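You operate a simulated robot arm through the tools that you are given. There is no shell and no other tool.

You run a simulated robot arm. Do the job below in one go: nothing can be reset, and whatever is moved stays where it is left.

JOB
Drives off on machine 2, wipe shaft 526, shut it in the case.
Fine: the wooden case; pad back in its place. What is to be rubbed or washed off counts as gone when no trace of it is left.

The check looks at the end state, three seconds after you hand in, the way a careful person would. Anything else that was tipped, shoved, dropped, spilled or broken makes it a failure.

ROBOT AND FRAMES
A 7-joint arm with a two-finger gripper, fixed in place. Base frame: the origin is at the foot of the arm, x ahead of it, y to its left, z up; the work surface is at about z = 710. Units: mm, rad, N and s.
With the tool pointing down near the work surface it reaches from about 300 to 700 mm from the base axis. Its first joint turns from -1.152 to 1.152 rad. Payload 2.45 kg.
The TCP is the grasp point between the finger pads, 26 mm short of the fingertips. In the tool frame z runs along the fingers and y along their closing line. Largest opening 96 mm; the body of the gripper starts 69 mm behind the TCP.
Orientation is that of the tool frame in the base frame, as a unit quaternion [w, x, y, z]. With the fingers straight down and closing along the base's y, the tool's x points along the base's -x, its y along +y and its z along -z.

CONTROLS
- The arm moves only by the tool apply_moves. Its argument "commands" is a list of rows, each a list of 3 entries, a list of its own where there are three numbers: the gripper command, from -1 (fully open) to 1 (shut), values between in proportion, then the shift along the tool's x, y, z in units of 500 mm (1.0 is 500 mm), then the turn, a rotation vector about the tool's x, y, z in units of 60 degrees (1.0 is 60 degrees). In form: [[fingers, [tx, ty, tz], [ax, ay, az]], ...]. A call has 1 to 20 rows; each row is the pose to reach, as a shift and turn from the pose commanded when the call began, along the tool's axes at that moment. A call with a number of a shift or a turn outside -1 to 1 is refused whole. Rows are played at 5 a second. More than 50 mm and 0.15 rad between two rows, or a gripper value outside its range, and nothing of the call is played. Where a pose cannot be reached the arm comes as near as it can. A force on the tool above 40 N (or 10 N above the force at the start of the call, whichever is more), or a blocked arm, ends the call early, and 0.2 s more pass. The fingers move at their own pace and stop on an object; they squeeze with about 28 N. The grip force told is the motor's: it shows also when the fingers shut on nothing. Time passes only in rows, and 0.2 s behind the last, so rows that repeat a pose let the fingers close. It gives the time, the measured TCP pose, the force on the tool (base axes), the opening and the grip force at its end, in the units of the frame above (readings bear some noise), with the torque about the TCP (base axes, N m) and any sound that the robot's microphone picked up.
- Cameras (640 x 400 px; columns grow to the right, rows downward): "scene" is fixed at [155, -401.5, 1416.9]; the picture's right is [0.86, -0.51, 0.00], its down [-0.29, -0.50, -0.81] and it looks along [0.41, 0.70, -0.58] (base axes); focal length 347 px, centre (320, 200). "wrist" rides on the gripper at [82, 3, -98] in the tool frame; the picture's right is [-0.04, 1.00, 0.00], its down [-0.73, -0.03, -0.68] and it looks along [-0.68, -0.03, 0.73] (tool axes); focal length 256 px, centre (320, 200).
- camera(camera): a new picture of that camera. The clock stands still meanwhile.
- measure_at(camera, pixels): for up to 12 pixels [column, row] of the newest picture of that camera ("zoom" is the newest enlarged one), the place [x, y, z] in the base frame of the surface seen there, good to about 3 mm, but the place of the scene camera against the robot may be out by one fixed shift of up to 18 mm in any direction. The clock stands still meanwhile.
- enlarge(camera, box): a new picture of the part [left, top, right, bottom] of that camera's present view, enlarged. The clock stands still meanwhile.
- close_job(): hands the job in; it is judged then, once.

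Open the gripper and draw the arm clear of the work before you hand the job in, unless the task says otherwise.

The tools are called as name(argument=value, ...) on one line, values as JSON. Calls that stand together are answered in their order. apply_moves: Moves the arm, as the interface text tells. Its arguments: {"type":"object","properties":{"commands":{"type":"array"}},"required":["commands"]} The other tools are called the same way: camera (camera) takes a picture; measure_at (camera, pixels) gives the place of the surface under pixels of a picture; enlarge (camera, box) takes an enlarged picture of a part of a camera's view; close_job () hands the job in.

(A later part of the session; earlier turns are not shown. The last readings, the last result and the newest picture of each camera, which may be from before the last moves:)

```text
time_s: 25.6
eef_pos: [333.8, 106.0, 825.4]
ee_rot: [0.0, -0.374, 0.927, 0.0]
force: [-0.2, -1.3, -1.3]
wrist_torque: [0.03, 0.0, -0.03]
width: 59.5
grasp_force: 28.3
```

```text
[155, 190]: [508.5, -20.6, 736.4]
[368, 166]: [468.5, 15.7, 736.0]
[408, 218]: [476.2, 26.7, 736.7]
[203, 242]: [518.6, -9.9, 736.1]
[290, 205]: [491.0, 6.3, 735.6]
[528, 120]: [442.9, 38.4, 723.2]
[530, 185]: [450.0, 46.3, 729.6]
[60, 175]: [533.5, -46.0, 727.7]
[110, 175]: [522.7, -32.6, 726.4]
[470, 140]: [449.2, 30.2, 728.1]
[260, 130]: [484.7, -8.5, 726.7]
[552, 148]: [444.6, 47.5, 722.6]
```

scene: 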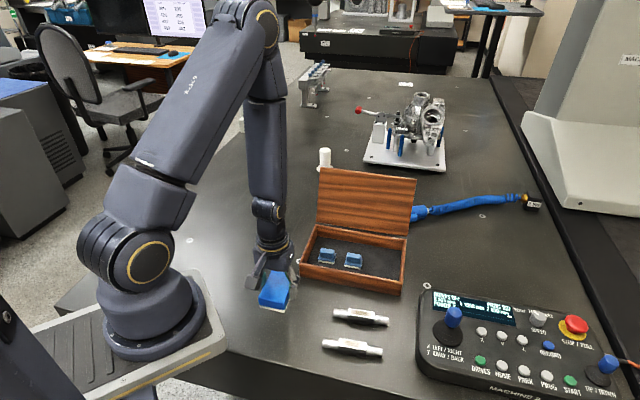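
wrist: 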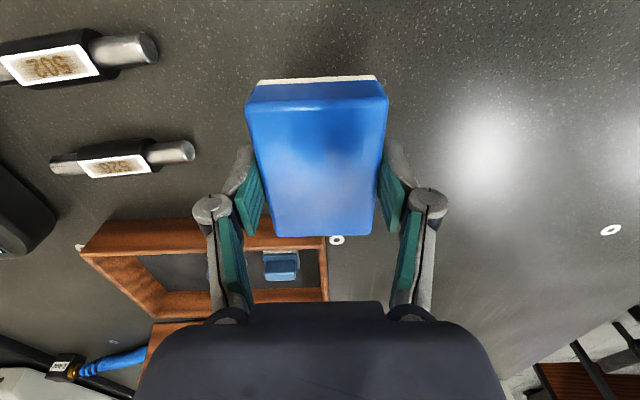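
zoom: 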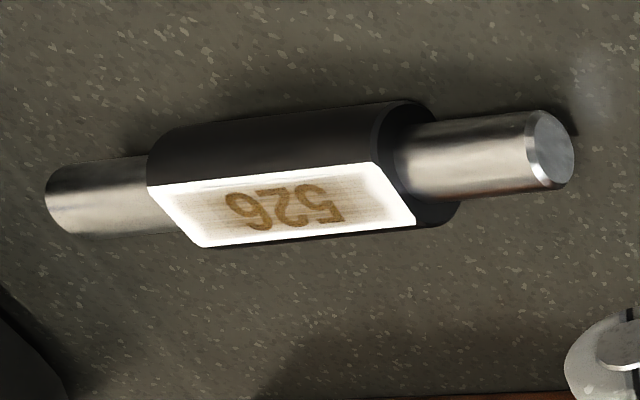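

Plate centre is (493, 3), z 736.3, shaft axis at -42°. I carry the pad over the shaft, turned 4° to match the axis, with its felt about 30 mm above the plate.

apply_moves(commands=[[1, [-0.0176, -0.0741, 0], [0, 0, -0.0133]], [1, [-0.0353, -0.1482, 0], [0, 0, -0.0267]], [1, [-0.0529, -0.2224, 0], [0, 0, -0.04]], [1, [-0.0706, -0.2965, 0], [0, 0, -0.0533]], [1, [-0.0882, -0.3706, 0.0], [0, 0, -0.0667]], [1, [-0.0882, -0.3706, 0.05], [0, 0, -0.0667]], [1, [-0.0882, -0.3706, 0.05], [0, 0, -0.0667]]])

camera(camera="wrist")

enlarge(camera="scene", box=[300, 260, 440, 370])

```text
time_s: 27.2
eef_pos: [491.6, 2.3, 798.0]
ee_rot: [0.0, -0.406, 0.914, 0.0]
force: [0.2, 0.4, -0.6]
wrist_torque: [0.04, -0.02, 0.0]
width: 59.2
grasp_force: 28.3
```

```text
taken
```

wrist: 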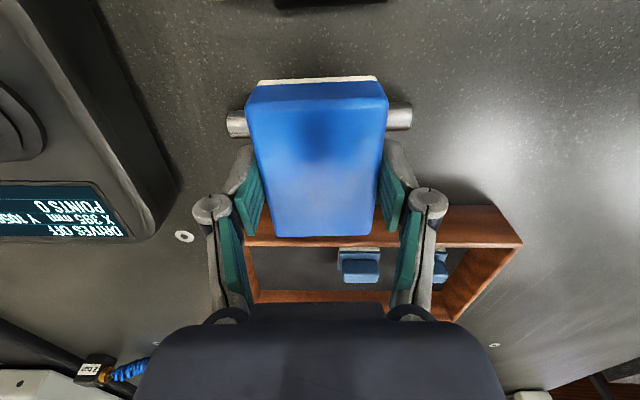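

```text
3.64 times, centred on (370, 315) of scene
```

zoom: 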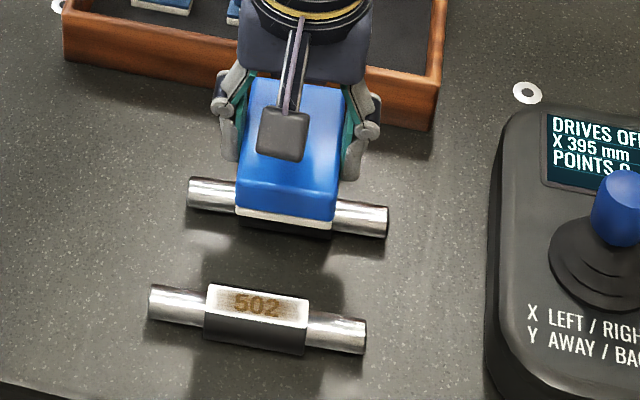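

Well aligned over 526. I descend until just before contact, then in small steps for a light press.

apply_moves(commands=[[1, [0, 0, 0.02], [0, 0, 0]], [1, [0, 0, 0.04], [0, 0, 0]], [1, [0, 0, 0.052], [0, 0, 0]], [1, [0, 0, 0.056], [0, 0, 0]], [1, [0, 0, 0.056], [0, 0, 0]]])

enlarge(camera="scene", box=[300, 260, 440, 370])

```text
time_s: 28.4
eef_pos: [493.4, 3.9, 770.9]
ee_rot: [0.0, -0.406, 0.914, 0.0]
force: [-0.5, 0.1, -1.6]
wrist_torque: [-0.02, -0.04, 0.0]
width: 59.3
grasp_force: 27.9
```

```text
3.64 times, centred on (370, 315) of scene
```

zoom: 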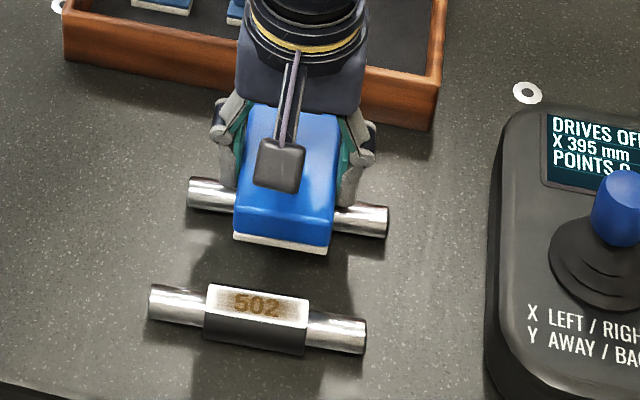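

Near contact with no load yet (TCP z 771). I step down about 1 mm at a time.

apply_moves(commands=[[1, [0, 0, 0.002], [0, 0, 0]], [1, [0, 0, 0.004], [0, 0, 0]], [1, [0, 0, 0.004], [0, 0, 0]]])

```text
time_s: 29.2
eef_pos: [494.1, 3.1, 769.5]
ee_rot: [0.0, -0.407, 0.914, 0.0]
force: [-5.6, 2.8, 17.6]
wrist_torque: [0.09, 0.16, 0.0]
width: 59.4
grasp_force: 27.6
```

17.6 N of press is more than I want. I back off half a millimetre and do a small trial rub of ±8 mm along the shaft axis (tool y).

apply_moves(commands=[[1, [0, 0, -0.001], [0, 0, 0]], [1, [0, 0.008, -0.001], [0, 0, 0]], [1, [0, 0.016, -0.001], [0, 0, 0]], [1, [0, 0.008, -0.001], [0, 0, 0]], [1, [0, 0, -0.001], [0, 0, 0]], [1, [0, -0.008, -0.001], [0, 0, 0]], [1, [0, -0.016, -0.001], [0, 0, 0]], [1, [0, -0.008, -0.001], [0, 0, 0]], [1, [0, 0, -0.001], [0, 0, 0]]])

enlarge(camera="scene", box=[300, 260, 440, 370])

camera(camera="wrist")

```text
time_s: 31.2
eef_pos: [493.6, 3.1, 769.5]
ee_rot: [0.001, -0.407, 0.913, 0.0]
force: [0.3, 0.4, -1.1]
wrist_torque: [0.05, 0.01, 0.0]
width: 59.4
grasp_force: 28.3
```

```text
3.64 times, centred on (370, 315) of scene
```

zoom: 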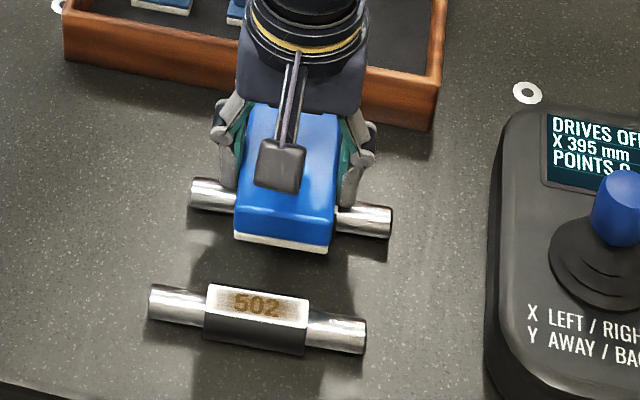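

```text
taken
```

wrist: 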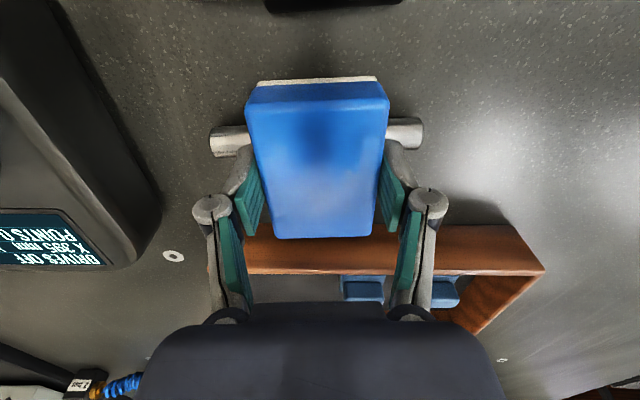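

The shaft barely moved and the load fell to zero at this height. I press about 0.8 mm lower and rub again, ending while pressed to read the force.

apply_moves(commands=[[1, [0, 0, 0.0016], [0, 0, 0]], [1, [0, 0.008, 0.0016], [0, 0, 0]], [1, [0, 0.016, 0.0016], [0, 0, 0]], [1, [0, 0.024, 0.0016], [0, 0, 0]], [1, [0, 0.016, 0.0016], [0, 0, 0]], [1, [0, 0.008, 0.0016], [0, 0, 0]], [1, [0, 0, 0.0016], [0, 0, 0]], [1, [0, -0.008, 0.0016], [0, 0, 0]], [1, [0, -0.016, 0.0016], [0, 0, 0]], [1, [0, -0.024, 0.0016], [0, 0, 0]], [1, [0, -0.016, 0.0016], [0, 0, 0]], [1, [0, -0.008, 0.0016], [0, 0, 0]], [1, [0, 0, 0.0016], [0, 0, 0]]])

enlarge(camera="scene", box=[300, 260, 440, 370])

```text
time_s: 34.0
eef_pos: [493.3, 1.7, 768.7]
ee_rot: [0.0, -0.407, 0.914, 0.0]
force: [3.4, -3.2, 4.2]
wrist_torque: [-0.04, 0.01, 0.02]
width: 59.3
grasp_force: 28.4
```

```text
3.64 times, centred on (370, 315) of scene
```

zoom: 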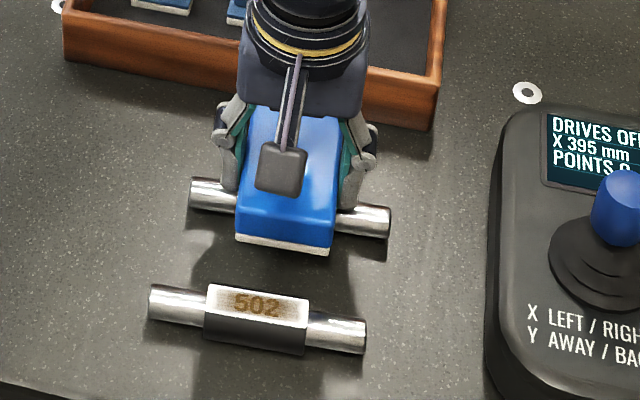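

The rub works at about 4–5 N press with the shaft staying put. I do another set of strokes, then lift to inspect.

apply_moves(commands=[[1, [0, 0.01, 0.0004], [0, 0, 0]], [1, [0, 0.02, 0.0004], [0, 0, 0]], [1, [0, 0.03, 0.0004], [0, 0, 0]], [1, [0, 0.02, 0.0004], [0, 0, 0]], [1, [0, 0.01, 0.0004], [0, 0, 0]], [1, [0, 0, 0.0004], [0, 0, 0]], [1, [0, -0.01, 0.0004], [0, 0, 0]], [1, [0, -0.02, 0.0004], [0, 0, 0]], [1, [0, -0.03, 0.0004], [0, 0, 0]], [1, [0, -0.02, 0.0004], [0, 0, 0]], [1, [0, -0.01, 0.0004], [0, 0, 0]], [1, [0, 0, 0.0004], [0, 0, 0]], [1, [0, 0, -0.02], [0, 0, 0]], [1, [0, 0, -0.06], [0, 0, 0]], [1, [0, 0, -0.1], [0, 0, 0]], [1, [0, 0, -0.1], [0, 0, 0]]])

camera(camera="wrist")

enlarge(camera="scene", box=[325, 295, 400, 345])

```text
time_s: 37.4
eef_pos: [493.4, 3.2, 819.8]
ee_rot: [0.0, -0.407, 0.914, 0.0]
force: [-0.3, -0.1, -1.4]
wrist_torque: [-0.01, -0.01, 0.03]
width: 59.5
grasp_force: 28.1
```

```text
taken
```

wrist: 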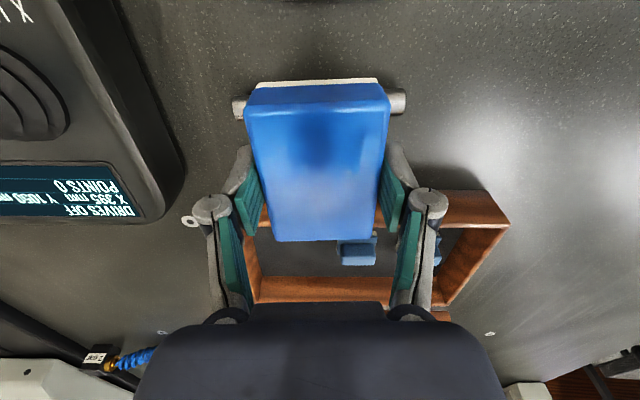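

```text
8.00 times, centred on (362, 320) of scene
```

zoom: 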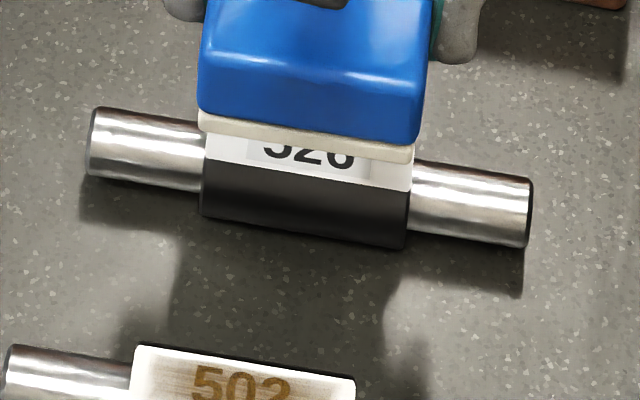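

The number now reads black on white where visible. I move the pad 100 mm aside, along the shaft axis towards its home, to inspect the whole plate.

apply_moves(commands=[[1, [0, 0.06, 0], [0, 0, 0]], [1, [0, 0.13, 0], [0, 0, 0]], [1, [0, 0.2, 0], [0, 0, 0]], [1, [0, 0.26, 0], [0, 0, 0]], [1, [0, 0.26, 0], [0, 0, 0]]])

enlarge(camera="scene", box=[345, 303, 380, 327])

camera(camera="wrist")

```text
time_s: 38.6
eef_pos: [396.1, 91.0, 820.2]
ee_rot: [0.0, -0.408, 0.913, 0.0]
force: [0.0, -0.7, -1.5]
wrist_torque: [0.01, 0.02, 0.0]
width: 59.4
grasp_force: 28.3
```

```text
16.00 times, centred on (362, 315) of scene
```

zoom: 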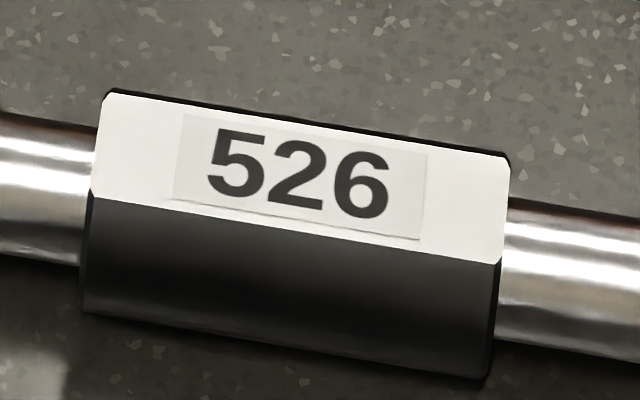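

```text
taken
```

wrist: 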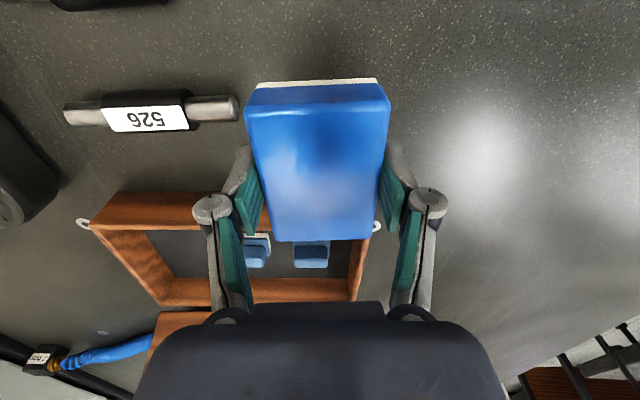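

The film on the plate seems gone. I zoom with the wrist camera on the plate and ends to make sure no trace is left.

enlarge(camera="wrist", box=[95, 80, 205, 145])

enlarge(camera="wrist", box=[55, 75, 250, 150])

enlarge(camera="scene", box=[325, 295, 400, 345])

```text
5.82 times, centred on (150, 112) of wrist
```

zoom: 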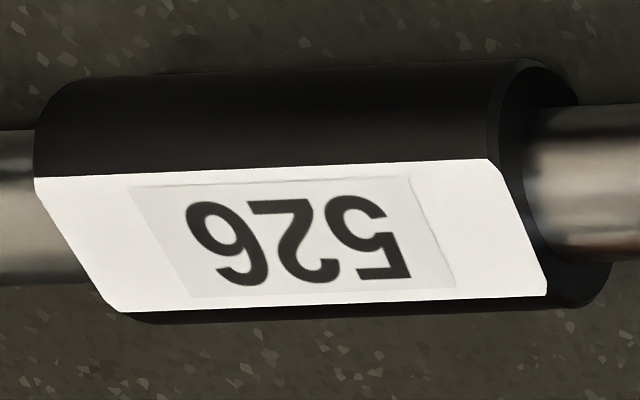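

```text
3.28 times, centred on (152, 112) of wrist
```

zoom: 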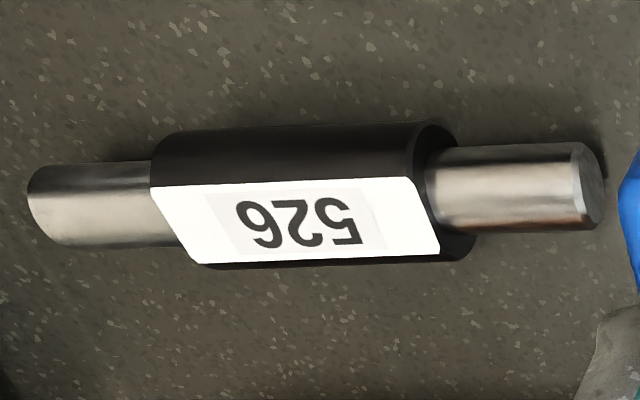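

```text
8.00 times, centred on (362, 320) of scene
```

zoom: 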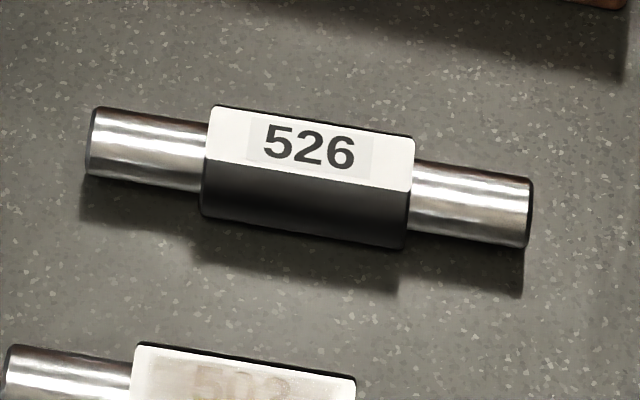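

The plate looks clean. For certainty that no trace remains I make one more pass at the same press height before putting the pad back.

apply_moves(commands=[[1, [0, -0.09, 0], [0, 0, 0]], [1, [0, -0.18, 0], [0, 0, 0]], [1, [0, -0.26, 0], [0, 0, 0]], [1, [0, -0.26, 0.04], [0, 0, 0]], [1, [0, -0.26, 0.08], [0, 0, 0]], [1, [0, -0.26, 0.095], [0, 0, 0]], [1, [0, -0.26, 0.1008], [0, 0, 0]], [1, [0, -0.248, 0.1008], [0, 0, 0]], [1, [0, -0.236, 0.1008], [0, 0, 0]], [1, [0, -0.226, 0.1008], [0, 0, 0]], [1, [0, -0.238, 0.1008], [0, 0, 0]], [1, [0, -0.25, 0.1008], [0, 0, 0]], [1, [0, -0.262, 0.1008], [0, 0, 0]], [1, [0, -0.274, 0.1008], [0, 0, 0]], [1, [0, -0.286, 0.1008], [0, 0, 0]], [1, [0, -0.296, 0.1008], [0, 0, 0]], [1, [0, -0.284, 0.1008], [0, 0, 0]], [1, [0, -0.272, 0.1008], [0, 0, 0]], [1, [0, -0.26, 0.1008], [0, 0, 0]]])

enlarge(camera="scene", box=[300, 260, 440, 370])

```text
time_s: 42.6
eef_pos: [492.8, 2.8, 769.7]
ee_rot: [0.0, -0.407, 0.913, 0.0]
force: [0.1, -0.3, -2.1]
wrist_torque: [0.04, -0.02, 0.03]
width: 59.3
grasp_force: 28.4
```

```text
3.64 times, centred on (370, 315) of scene
```

zoom: 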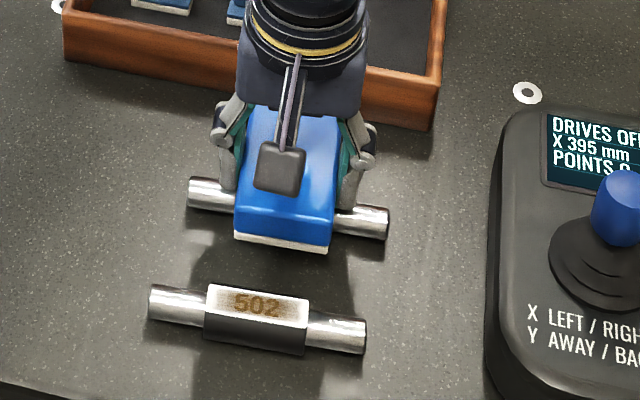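

The load reads only the pad's weight, so there is hardly contact. I go about 1 mm lower and rub once more.

apply_moves(commands=[[1, [0, 0, 0.002], [0, 0, 0]], [1, [0, 0.01, 0.002], [0, 0, 0]], [1, [0, 0.02, 0.002], [0, 0, 0]], [1, [0, 0.03, 0.002], [0, 0, 0]], [1, [0, 0.02, 0.002], [0, 0, 0]], [1, [0, 0.01, 0.002], [0, 0, 0]], [1, [0, 0, 0.002], [0, 0, 0]], [1, [0, -0.01, 0.002], [0, 0, 0]], [1, [0, -0.02, 0.002], [0, 0, 0]], [1, [0, -0.03, 0.002], [0, 0, 0]], [1, [0, -0.02, 0.002], [0, 0, 0]], [1, [0, -0.01, 0.002], [0, 0, 0]], [1, [0, 0, 0.002], [0, 0, 0]]])

enlarge(camera="scene", box=[300, 260, 440, 370])

```text
time_s: 45.4
eef_pos: [493.5, 3.9, 768.2]
ee_rot: [-0.001, -0.407, 0.913, -0.001]
force: [-0.4, 0.4, -1.8]
wrist_torque: [-0.03, -0.02, -0.01]
width: 59.4
grasp_force: 28.4
```

```text
3.64 times, centred on (370, 315) of scene
```

zoom: 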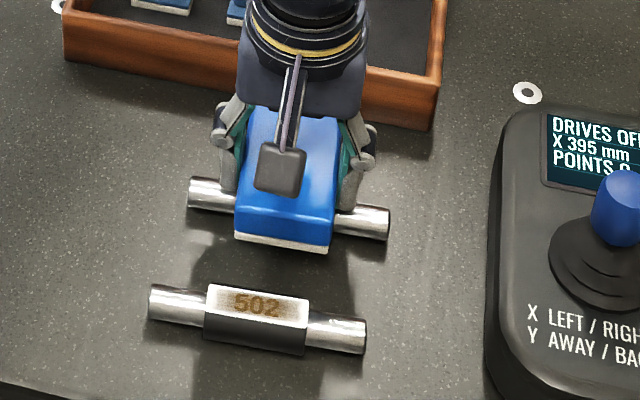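

Still just weight on the tool — the pad has slipped up slightly in the grip. I press in half-millimetre steps until contact shows.

apply_moves(commands=[[1, [0, 0, 0.001], [0, 0, 0]], [1, [0, 0, 0.002], [0, 0, 0]], [1, [0, 0.01, 0.002], [0, 0, 0]], [1, [0, 0.02, 0.002], [0, 0, 0]], [1, [0, 0.03, 0.002], [0, 0, 0]], [1, [0, 0.02, 0.002], [0, 0, 0]], [1, [0, 0.01, 0.002], [0, 0, 0]], [1, [0, 0.0, 0.002], [0, 0, 0]], [1, [0, -0.01, 0.002], [0, 0, 0]], [1, [0, -0.02, 0.002], [0, 0, 0]], [1, [0, -0.03, 0.002], [0, 0, 0]], [1, [0, -0.02, 0.002], [0, 0, 0]]])

```text
time_s: 48.0
eef_pos: [501.3, -6.0, 766.7]
ee_rot: [0.002, -0.407, 0.914, -0.001]
force: [1.5, -1.3, 1.9]
wrist_torque: [-0.03, 0.03, 0.04]
width: 59.2
grasp_force: 27.6
```

Light contact was made for that pass. I lift straight up, inspect, and then carry the pad towards its home.

apply_moves(commands=[[1, [0, 0, -0.02], [0, 0, 0]], [1, [0, 0, -0.07], [0, 0, 0]], [1, [0, 0, -0.116], [0, 0, 0]], [1, [0.0124, 0.0792, -0.116], [0, 0, 0.0133]], [1, [0.0248, 0.1583, -0.116], [0, 0, 0.0267]], [1, [0.0372, 0.2375, -0.116], [0, 0, 0.04]], [1, [0.0496, 0.3166, -0.116], [0, 0, 0.0533]], [1, [0.062, 0.3958, -0.116], [0, 0, 0.0667]], [1, [0.062, 0.3958, -0.116], [0, 0, 0.0667]]])

enlarge(camera="scene", box=[345, 303, 380, 327])

camera(camera="wrist")

enlarge(camera="wrist", box=[40, 110, 210, 220])

```text
time_s: 50.0
eef_pos: [332.8, 105.4, 823.9]
ee_rot: [0.0, -0.374, 0.927, 0.0]
force: [0.3, 0.1, -1.0]
wrist_torque: [-0.04, 0.0, 0.02]
width: 59.3
grasp_force: 28.1
```

```text
16.00 times, centred on (362, 315) of scene
```

zoom: 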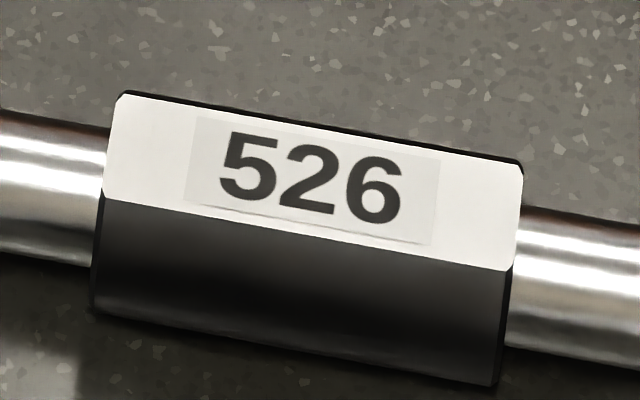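

```text
taken
```

wrist: 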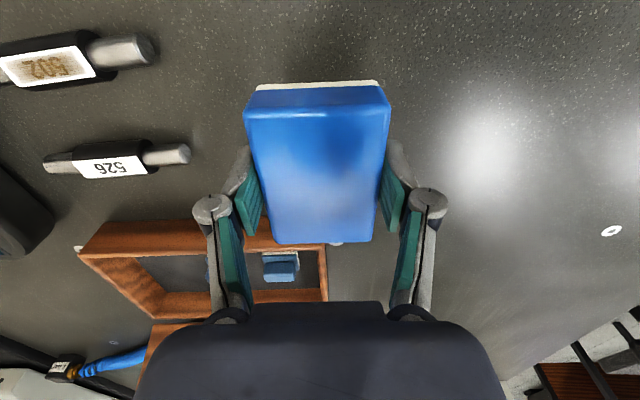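

```text
3.64 times, centred on (125, 165) of wrist
```

zoom: 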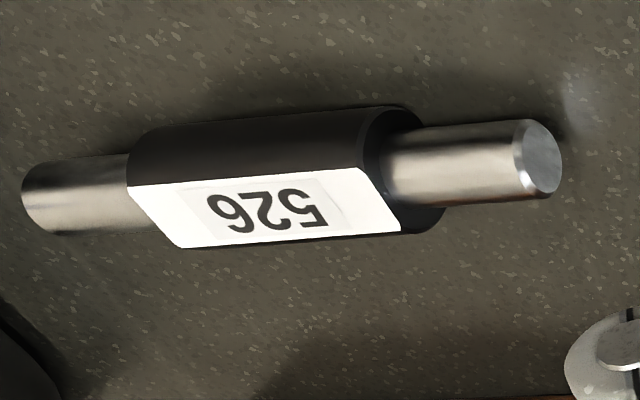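

The plate is clean, and the pad is back over its spot. I lower it to the table, slowing near contact.

apply_moves(commands=[[1, [0, 0, 0.05], [0, 0, 0]], [1, [0, 0, 0.1], [0, 0, 0]], [1, [0, 0, 0.14], [0, 0, 0]], [1, [0, 0, 0.156], [0, 0, 0]], [1, [0, 0, 0.156], [0, 0, 0]]])

apply_moves(commands=[[1, [0, 0, 0.002], [0, 0, 0]], [1, [0, 0, 0.003], [0, 0, 0]], [1, [0, 0, 0.003], [0, 0, 0]]])

enlarge(camera="scene", box=[240, 270, 340, 350])

```text
time_s: 51.2
eef_pos: [333.2, 105.6, 746.5]
ee_rot: [-0.001, -0.375, 0.927, 0.0]
force: [0.6, 0.4, -1.2]
wrist_torque: [0.01, -0.01, 0.0]
width: 59.5
grasp_force: 27.8
```

```text
time_s: 52.0
eef_pos: [334.1, 104.8, 746.0]
ee_rot: [0.0, -0.375, 0.927, 0.001]
force: [-0.6, -0.1, -0.9]
wrist_torque: [-0.01, -0.01, -0.02]
width: 59.3
grasp_force: 27.2
```

```text
5.00 times, centred on (290, 310) of scene
```

zoom: 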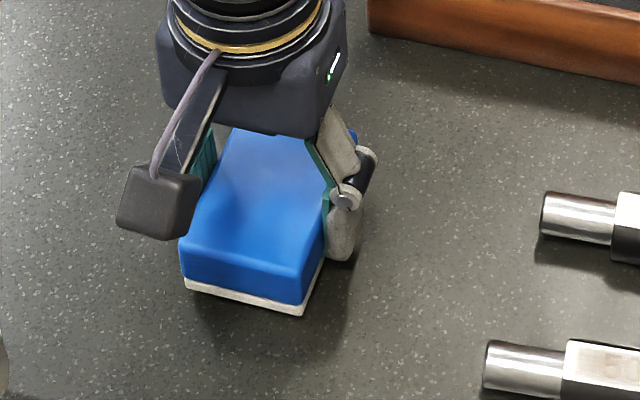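

No contact yet. I keep lowering by 1 mm steps until the table carries the pad.

apply_moves(commands=[[1, [0, 0, 0.002], [0, 0, 0]], [1, [0, 0, 0.004], [0, 0, 0]], [1, [0, 0, 0.004], [0, 0, 0]]])

apply_moves(commands=[[1, [0, 0, 0.002], [0, 0, 0]], [1, [0, 0, 0.002], [0, 0, 0]]])

```text
time_s: 52.8
eef_pos: [332.8, 106.0, 743.4]
ee_rot: [0.0, -0.374, 0.927, -0.001]
force: [0.3, -0.2, -1.2]
wrist_torque: [0.0, 0.01, 0.0]
width: 59.1
grasp_force: 28.0
```

```text
time_s: 53.4
eef_pos: [332.8, 104.9, 742.1]
ee_rot: [0.0, -0.374, 0.927, 0.0]
force: [0.6, -0.7, -1.7]
wrist_torque: [0.0, 0.01, 0.02]
width: 59.3
grasp_force: 28.2
```

Still hanging at TCP z 742. I continue by another millimetre or so.

apply_moves(commands=[[1, [0, 0, 0.001], [0, 0, 0]], [1, [0, 0, 0.002], [0, 0, 0]], [1, [0, 0, 0.002], [0, 0, 0]]])

enlarge(camera="scene", box=[255, 300, 315, 345])

```text
time_s: 54.2
eef_pos: [332.5, 105.9, 741.6]
ee_rot: [0.0, -0.375, 0.927, 0.0]
force: [0.3, 0.2, -1.6]
wrist_torque: [0.01, 0.02, 0.01]
width: 59.5
grasp_force: 27.8
```

```text
8.89 times, centred on (285, 322) of scene
```

zoom: 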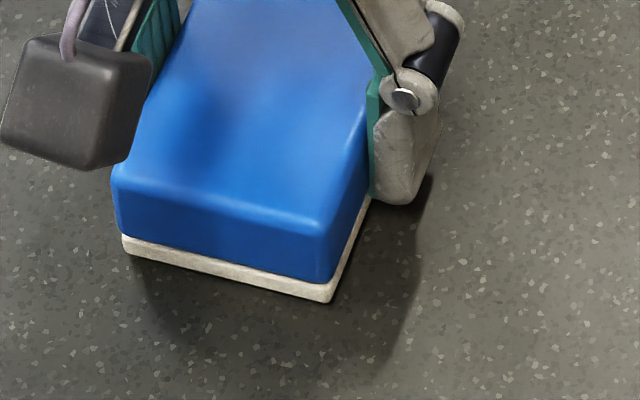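

I measure the pad's top height (743.5 when resting) with the wrist camera to know the remaining gap.

camera(camera="wrist")

measure_at(camera="wrist", pixels=[[316, 130], [316, 160], [300, 200], [340, 200], [300, 150], [340, 150], [316, 220]])

```text
taken
```

wrist: 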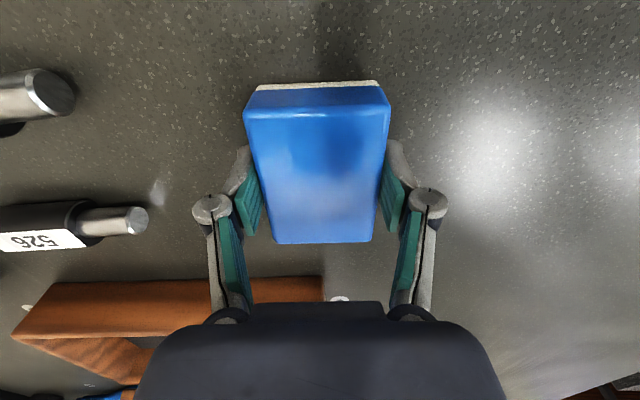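

```text
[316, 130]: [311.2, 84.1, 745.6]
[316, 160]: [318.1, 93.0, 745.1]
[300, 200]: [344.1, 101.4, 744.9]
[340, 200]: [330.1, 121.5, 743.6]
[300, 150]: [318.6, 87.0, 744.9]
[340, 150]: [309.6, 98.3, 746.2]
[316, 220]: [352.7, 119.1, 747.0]
```

The top reads about 745, so 1–2 mm remain. I lower 1.5 mm more.

apply_moves(commands=[[1, [0, 0, 0.001], [0, 0, 0]], [1, [0, 0, 0.002], [0, 0, 0]], [1, [0, 0, 0.003], [0, 0, 0]], [1, [0, 0, 0.003], [0, 0, 0]]])

```text
time_s: 55.2
eef_pos: [331.9, 105.4, 739.6]
ee_rot: [0.001, -0.375, 0.927, 0.0]
force: [-0.8, 2.1, 18.5]
wrist_torque: [0.07, 0.13, -0.02]
width: 59.5
grasp_force: 27.8
```

The pad is on the table now (18.5 N). I ease off 0.5 mm, open the fingers, and rise straight up.

apply_moves(commands=[[1, [0, 0, -0.001], [0, 0, 0]], [1, [0, 0, -0.001], [0, 0, 0]], [-0.5, [0, 0, -0.001], [0, 0, 0]], [-1, [0, 0, -0.001], [0, 0, 0]], [-1, [0, 0, -0.001], [0, 0, 0]], [-1, [0, 0, -0.001], [0, 0, 0]], [-1, [0, 0, -0.03], [0, 0, 0]], [-1, [0, 0, -0.08], [0, 0, 0]], [-1, [0, 0, -0.15], [0, 0, 0]], [-1, [0, 0, -0.15], [0, 0, 0]]])

camera(camera="wrist")

camera(camera="scene")

```text
time_s: 57.4
eef_pos: [331.7, 104.9, 816.9]
ee_rot: [0.0, -0.374, 0.927, -0.001]
force: [-0.3, 0.0, -0.2]
wrist_torque: [0.02, 0.02, 0.0]
width: 95.8
grasp_force: 0.1
```

```text
taken
```

wrist: 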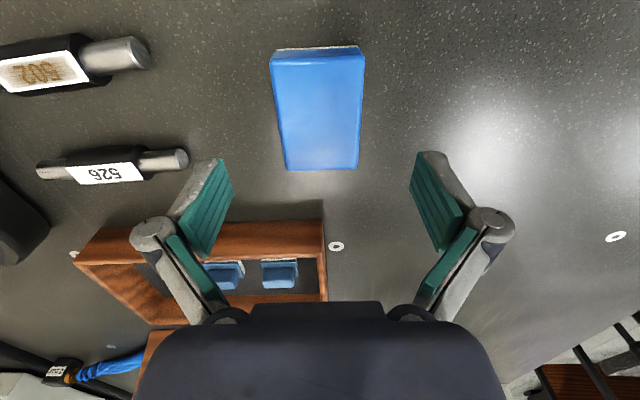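

```text
taken
```

scene: 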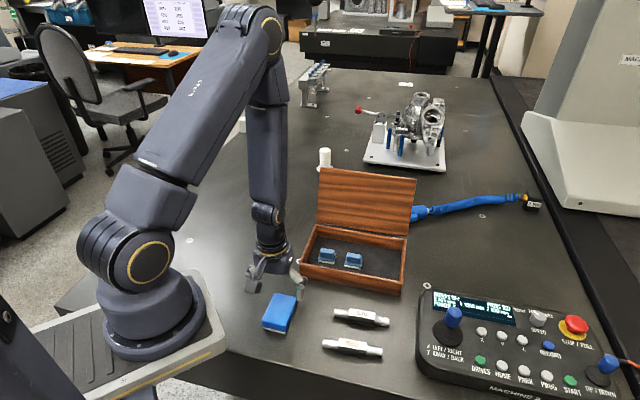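

I compare with the first picture by enlarging the same scene box to check that the pad is back in its original place.

enlarge(camera="scene", box=[240, 280, 420, 380])

measure_at(camera="wrist", pixels=[[276, 64], [361, 61], [356, 166], [290, 167], [316, 110], [120, 172], [90, 175], [140, 168], [185, 155], [45, 170], [110, 152]])

```text
3.56 times, centred on (330, 330) of scene
```

zoom: 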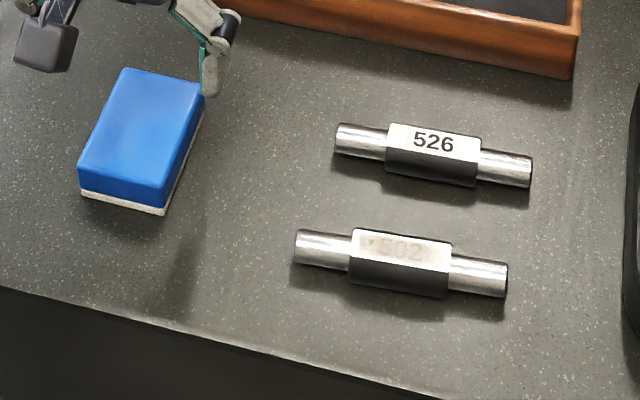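

```text
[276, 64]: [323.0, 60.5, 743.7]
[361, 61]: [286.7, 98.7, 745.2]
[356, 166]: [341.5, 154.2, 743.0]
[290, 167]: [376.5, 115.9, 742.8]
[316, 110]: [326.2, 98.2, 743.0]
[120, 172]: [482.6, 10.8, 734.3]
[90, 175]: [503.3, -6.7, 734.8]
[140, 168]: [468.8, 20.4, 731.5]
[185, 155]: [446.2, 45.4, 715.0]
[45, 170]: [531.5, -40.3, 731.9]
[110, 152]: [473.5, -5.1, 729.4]
```

The pad is back within about 1–2 mm of its first place. Next I view the case from the front-high to measure its interior, the blocks and the lid.

apply_moves(commands=[[-1, [0, 0, -0.07], [0, 0, 0]], [-1, [-0.027, -0.068, -0.12], [0, 0, 0]], [-1, [-0.054, -0.136, -0.166], [0, 0, 0]], [-1, [-0.081, -0.204, -0.166], [0, 0, 0]], [-1, [-0.108, -0.271, -0.166], [0, 0, 0]], [-1, [-0.108, -0.271, -0.166], [0, 0, 0]]])

camera(camera="wrist")

enlarge(camera="wrist", box=[210, 90, 450, 300])

```text
time_s: 58.8
eef_pos: [464.9, 44.3, 900.0]
ee_rot: [-0.001, -0.375, 0.927, 0.0]
force: [0.4, 0.4, -0.1]
wrist_torque: [-0.01, -0.02, 0.02]
width: 96.3
grasp_force: 0.0
```

```text
taken
```

wrist: 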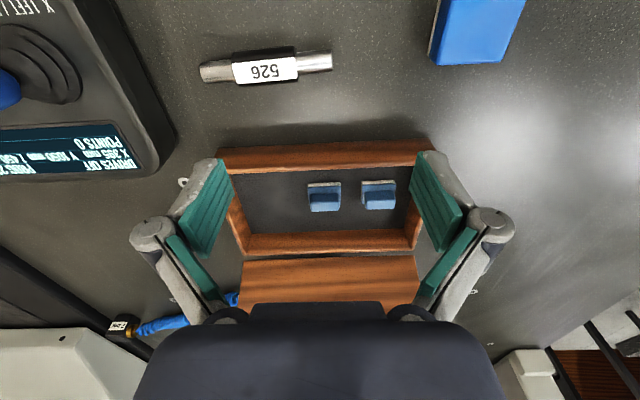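

```text
1.90 times, centred on (330, 195) of wrist
```

zoom: 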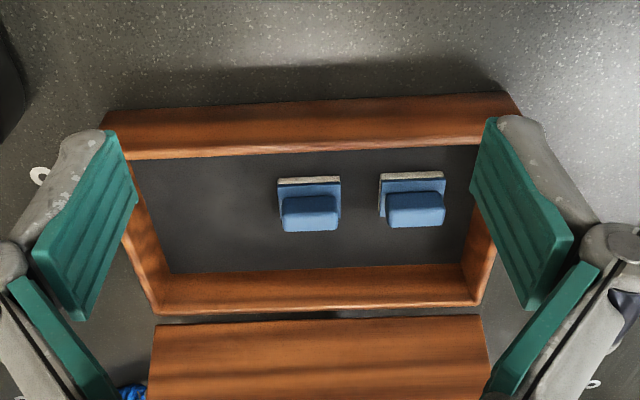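

I measure a line of points across the case: front rim, floor, blocks, rear rim and the lid.

measure_at(camera="zoom", pixels=[[230, 112], [230, 130], [230, 150], [230, 156], [230, 164], [220, 220], [220, 265], [220, 285], [220, 307], [220, 313], [220, 328], [220, 380]])

measure_at(camera="zoom", pixels=[[138, 160], [476, 148], [170, 270], [462, 263], [157, 308], [480, 302], [128, 240], [490, 250], [283, 195], [338, 192], [310, 183], [310, 215]])

measure_at(camera="zoom", pixels=[[385, 190], [441, 186], [412, 178], [415, 210], [290, 228], [330, 225], [392, 222], [440, 220], [155, 335], [482, 325], [152, 395], [488, 385]])

```text
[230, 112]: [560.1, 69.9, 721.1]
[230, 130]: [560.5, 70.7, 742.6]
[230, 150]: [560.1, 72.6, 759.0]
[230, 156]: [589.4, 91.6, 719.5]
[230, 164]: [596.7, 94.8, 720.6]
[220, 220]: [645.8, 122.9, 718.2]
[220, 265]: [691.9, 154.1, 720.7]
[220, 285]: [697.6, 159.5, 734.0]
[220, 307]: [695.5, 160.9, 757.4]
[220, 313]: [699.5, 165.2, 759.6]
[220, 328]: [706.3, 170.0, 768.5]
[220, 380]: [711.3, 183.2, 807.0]
```

```text
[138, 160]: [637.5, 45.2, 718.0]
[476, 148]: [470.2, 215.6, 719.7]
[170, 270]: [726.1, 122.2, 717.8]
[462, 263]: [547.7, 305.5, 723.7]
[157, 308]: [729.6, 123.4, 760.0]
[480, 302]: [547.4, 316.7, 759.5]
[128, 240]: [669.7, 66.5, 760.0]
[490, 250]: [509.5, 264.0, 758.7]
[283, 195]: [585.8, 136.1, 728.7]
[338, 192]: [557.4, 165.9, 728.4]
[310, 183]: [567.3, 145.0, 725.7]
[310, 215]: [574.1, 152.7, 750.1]
```

```text
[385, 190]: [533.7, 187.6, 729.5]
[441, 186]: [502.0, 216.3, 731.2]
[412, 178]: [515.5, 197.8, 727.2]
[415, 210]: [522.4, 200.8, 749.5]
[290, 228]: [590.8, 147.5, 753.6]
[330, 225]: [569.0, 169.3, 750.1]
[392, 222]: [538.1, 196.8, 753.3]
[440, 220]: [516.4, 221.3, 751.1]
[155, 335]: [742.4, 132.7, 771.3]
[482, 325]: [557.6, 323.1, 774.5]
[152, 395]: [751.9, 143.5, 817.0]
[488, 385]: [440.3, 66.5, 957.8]
```

Case: rim z 759.5, floor z 719, axis at about -45.7°; the free area is right of the second block, roughly 105 x 150 mm. I now turn to 42° and look along the case from its left end to see both long walls and the lid's tilt.

apply_moves(commands=[[-1, [-0.0282, 0.0172, 0], [0, 0, 0.1194]], [-1, [-0.0565, 0.0344, 0], [0, 0, 0.2389]], [-1, [-0.0847, 0.0516, 0], [0, 0, 0.3583]], [-1, [-0.1129, 0.0688, 0], [0, 0, 0.4778]], [-1, [-0.1412, 0.086, 0], [0, 0, 0.5972]], [-1, [-0.1694, 0.1032, 0], [0, 0, 0.7167]]])

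apply_moves(commands=[[-1, [-0.0089, 0.0319, 0], [0, 0, 0.1194]], [-1, [-0.0178, 0.0637, 0], [0, 0, 0.2389]], [-1, [-0.0267, 0.0956, 0], [0, 0, 0.3583]], [-1, [-0.0356, 0.1275, 0], [0, 0, 0.4778]], [-1, [-0.0445, 0.1593, 0], [0, 0, 0.5972]], [-1, [-0.0534, 0.1912, 0], [0, 0, 0.7167]], [-1, [-0.0534, 0.1912, 0], [0, 0, 0.7167]]])

camera(camera="wrist")

camera(camera="scene")

```text
time_s: 60.2
eef_pos: [490.7, 139.4, 900.9]
ee_rot: [0.001, -0.007, 1.0, 0.0]
force: [-1.0, -0.5, 0.1]
wrist_torque: [-0.01, 0.0, -0.05]
width: 96.0
grasp_force: 0.0
```

```text
time_s: 61.8
eef_pos: [517.2, 237.0, 897.9]
ee_rot: [0.0, 0.36, 0.933, 0.0]
force: [0.1, 0.9, -0.4]
wrist_torque: [-0.03, -0.01, 0.01]
width: 96.1
grasp_force: 0.1
```

```text
taken
```

wrist: 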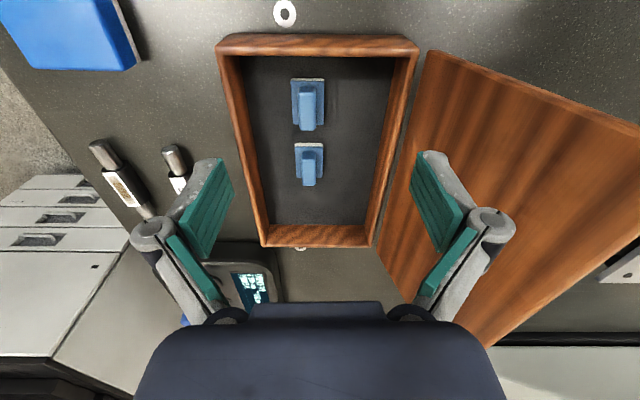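

```text
taken
```

scene: 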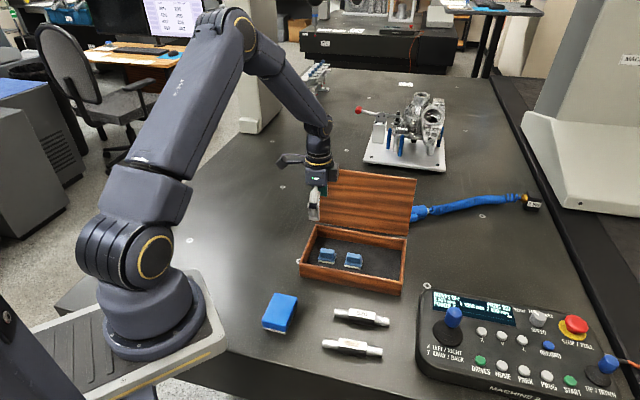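

The wrist now looks straight down into the case (from (218,45) to (375,245)). I enlarge and measure inner walls, blocks and lid.

enlarge(camera="wrist", box=[205, 25, 435, 260])

```text
1.70 times, centred on (320, 142) of wrist
```

zoom: 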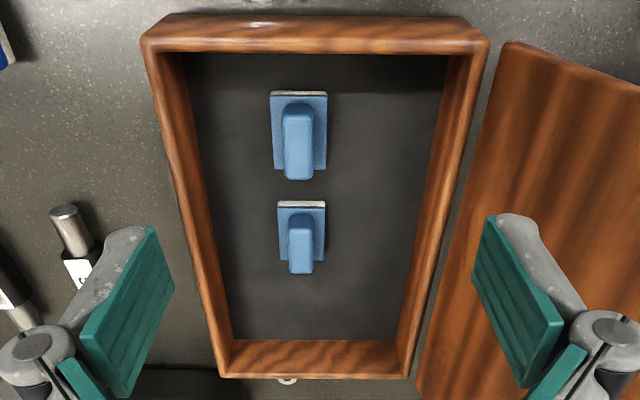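

measure_at(camera="zoom", pixels=[[237, 336], [393, 337], [222, 270], [410, 270], [215, 240], [418, 240], [216, 372], [408, 374], [228, 345], [402, 345], [198, 120], [441, 100]])

measure_at(camera="zoom", pixels=[[279, 210], [325, 204], [280, 258], [324, 255], [302, 268], [302, 240], [272, 98], [326, 95], [274, 167], [325, 167], [300, 172], [300, 140]])

measure_at(camera="zoom", pixels=[[500, 60], [520, 45], [620, 90], [430, 330], [425, 380], [560, 180], [480, 130], [150, 45], [478, 40], [630, 230]])

```text
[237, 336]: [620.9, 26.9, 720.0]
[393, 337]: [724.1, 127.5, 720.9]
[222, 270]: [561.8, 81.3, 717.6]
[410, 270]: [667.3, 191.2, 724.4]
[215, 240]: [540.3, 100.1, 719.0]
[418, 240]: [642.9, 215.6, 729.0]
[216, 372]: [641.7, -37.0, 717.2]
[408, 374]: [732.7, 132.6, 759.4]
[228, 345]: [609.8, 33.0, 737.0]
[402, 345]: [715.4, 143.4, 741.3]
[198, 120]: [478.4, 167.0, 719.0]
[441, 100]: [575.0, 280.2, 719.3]
```

```text
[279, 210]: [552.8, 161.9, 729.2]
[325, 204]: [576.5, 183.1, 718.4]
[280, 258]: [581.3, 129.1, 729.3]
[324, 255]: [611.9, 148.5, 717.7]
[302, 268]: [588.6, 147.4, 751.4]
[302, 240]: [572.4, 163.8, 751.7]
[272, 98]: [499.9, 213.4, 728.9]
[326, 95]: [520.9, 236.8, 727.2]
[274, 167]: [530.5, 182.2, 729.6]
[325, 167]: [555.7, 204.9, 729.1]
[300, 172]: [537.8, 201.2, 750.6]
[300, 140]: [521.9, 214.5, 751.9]
```

```text
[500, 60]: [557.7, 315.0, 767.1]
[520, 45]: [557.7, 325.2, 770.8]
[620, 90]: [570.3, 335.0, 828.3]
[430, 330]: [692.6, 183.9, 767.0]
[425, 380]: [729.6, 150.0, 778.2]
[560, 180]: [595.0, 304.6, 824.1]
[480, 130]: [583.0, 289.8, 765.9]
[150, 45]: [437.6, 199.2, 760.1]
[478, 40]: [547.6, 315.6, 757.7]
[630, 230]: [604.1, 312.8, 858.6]
```

Interior spans u -168…74 and v about 9.5…158 mm; blocks take u -145…-26, so the shaft can lie crosswise at about (638, 111). I go back to shaft 526 at 42° to measure it for the grasp.

apply_moves(commands=[[-1, [-0.0099, -0.0758, 0.0], [0, 0, 0]], [-1, [-0.0198, -0.1516, 0.02], [0, 0, 0]], [-1, [-0.0298, -0.2274, 0.04], [0, 0, 0]], [-1, [-0.0397, -0.3032, 0.07], [0, 0, 0]], [-1, [-0.0496, -0.379, 0.096], [0, 0, 0]], [-1, [-0.0496, -0.379, 0.096], [0, 0, 0]]])

camera(camera="wrist")

enlarge(camera="wrist", box=[250, 120, 400, 260])

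```text
time_s: 63.2
eef_pos: [407.2, 79.6, 851.4]
ee_rot: [0.0, 0.358, 0.934, 0.0]
force: [0.3, 0.2, 0.2]
wrist_torque: [0.01, 0.0, -0.01]
width: 95.9
grasp_force: 0.1
```

```text
taken
```

wrist: 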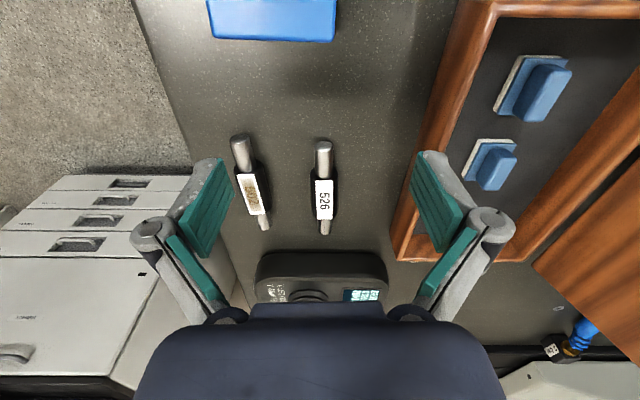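

```text
2.86 times, centred on (325, 190) of wrist
```

zoom: 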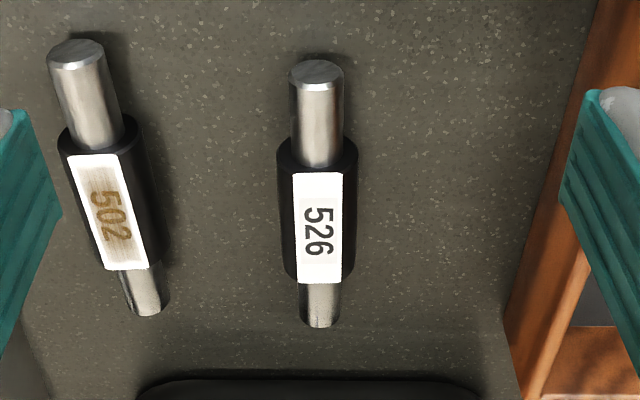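

measure_at(camera="zoom", pixels=[[297, 178], [341, 178], [300, 280], [339, 280], [319, 228], [317, 75], [318, 68], [320, 320], [318, 130], [320, 300], [284, 230], [350, 230]])

```text
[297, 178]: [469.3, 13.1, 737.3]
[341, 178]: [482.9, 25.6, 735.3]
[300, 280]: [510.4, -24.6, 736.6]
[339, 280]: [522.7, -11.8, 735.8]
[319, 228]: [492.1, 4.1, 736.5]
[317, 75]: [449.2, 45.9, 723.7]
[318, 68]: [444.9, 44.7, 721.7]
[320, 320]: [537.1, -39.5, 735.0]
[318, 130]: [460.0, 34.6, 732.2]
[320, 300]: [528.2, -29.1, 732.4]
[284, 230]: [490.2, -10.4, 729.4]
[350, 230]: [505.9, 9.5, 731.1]
```

Shaft 526: plate centre (496, 1), axis at -43°. I go above it at z≈790 with the opening reduced to about 56 mm so that the fingers stay clear of shaft 502.

apply_moves(commands=[[-0.167, [-0.0784, 0.0006, 0.0], [0, 0, 0.0167]], [-0.167, [-0.1568, 0.0012, 0.0], [0, 0, 0.0167]], [-0.167, [-0.2352, 0.0018, 0.03], [0, 0, 0.0167]], [-0.167, [-0.2352, 0.0018, 0.08], [0, 0, 0.0167]], [-0.167, [-0.2352, 0.0018, 0.121], [0, 0, 0.0167]], [-0.167, [-0.2352, 0.0018, 0.121], [0, 0, 0.0167]]])

camera(camera="wrist")

enlarge(camera="scene", box=[300, 260, 440, 370])

```text
time_s: 64.6
eef_pos: [496.1, 3.1, 788.9]
ee_rot: [0.0, 0.366, 0.931, 0.0]
force: [0.7, -0.2, -0.2]
wrist_torque: [-0.03, -0.03, 0.03]
width: 56.2
grasp_force: 0.1
```

```text
taken
```

wrist: 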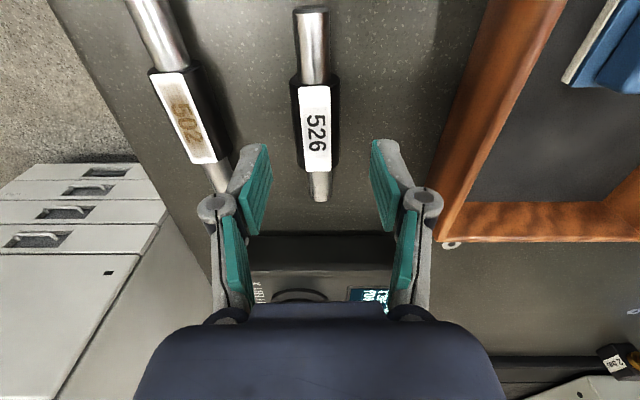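

```text
3.64 times, centred on (370, 315) of scene
```

zoom: 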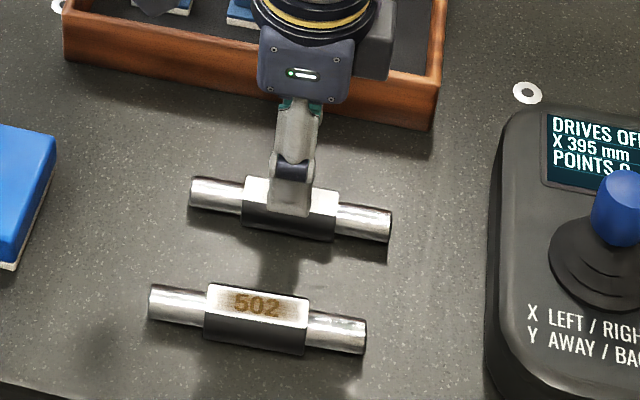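

The shaft lies midway between the fingers. I descend to TCP z≈744 (tips 8 mm above the table) and look before closing.

apply_moves(commands=[[-0.167, [0, 0, 0.03], [0, 0, 0]], [-0.167, [0, 0, 0.06], [0, 0, 0]], [-0.167, [0, 0, 0.08], [0, 0, 0]], [-0.167, [0, 0, 0.091], [0, 0, 0]], [-0.167, [0, 0, 0.091], [0, 0, 0]]])

camera(camera="wrist")

enlarge(camera="scene", box=[300, 260, 440, 370])

```text
time_s: 65.8
eef_pos: [496.6, 0.9, 744.0]
ee_rot: [0.0, 0.367, 0.93, 0.0]
force: [0.1, -0.2, 1.0]
wrist_torque: [-0.01, 0.01, -0.04]
width: 56.0
grasp_force: 0.1
```

```text
taken
```

wrist: 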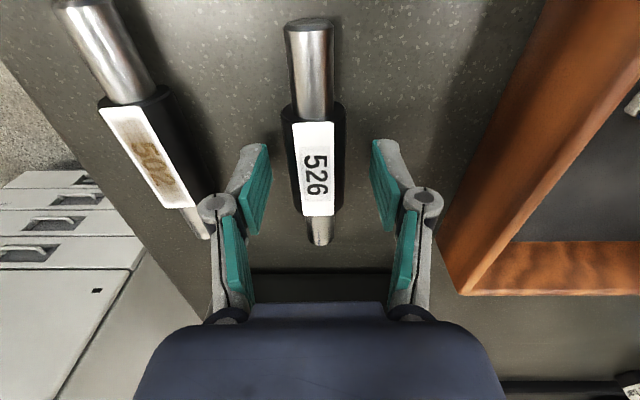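

```text
3.64 times, centred on (370, 315) of scene
```

zoom: 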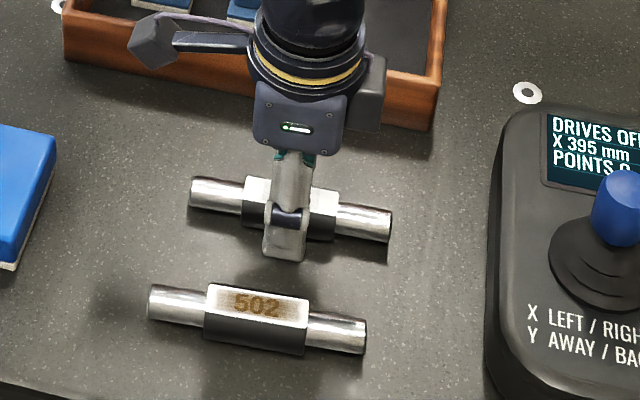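

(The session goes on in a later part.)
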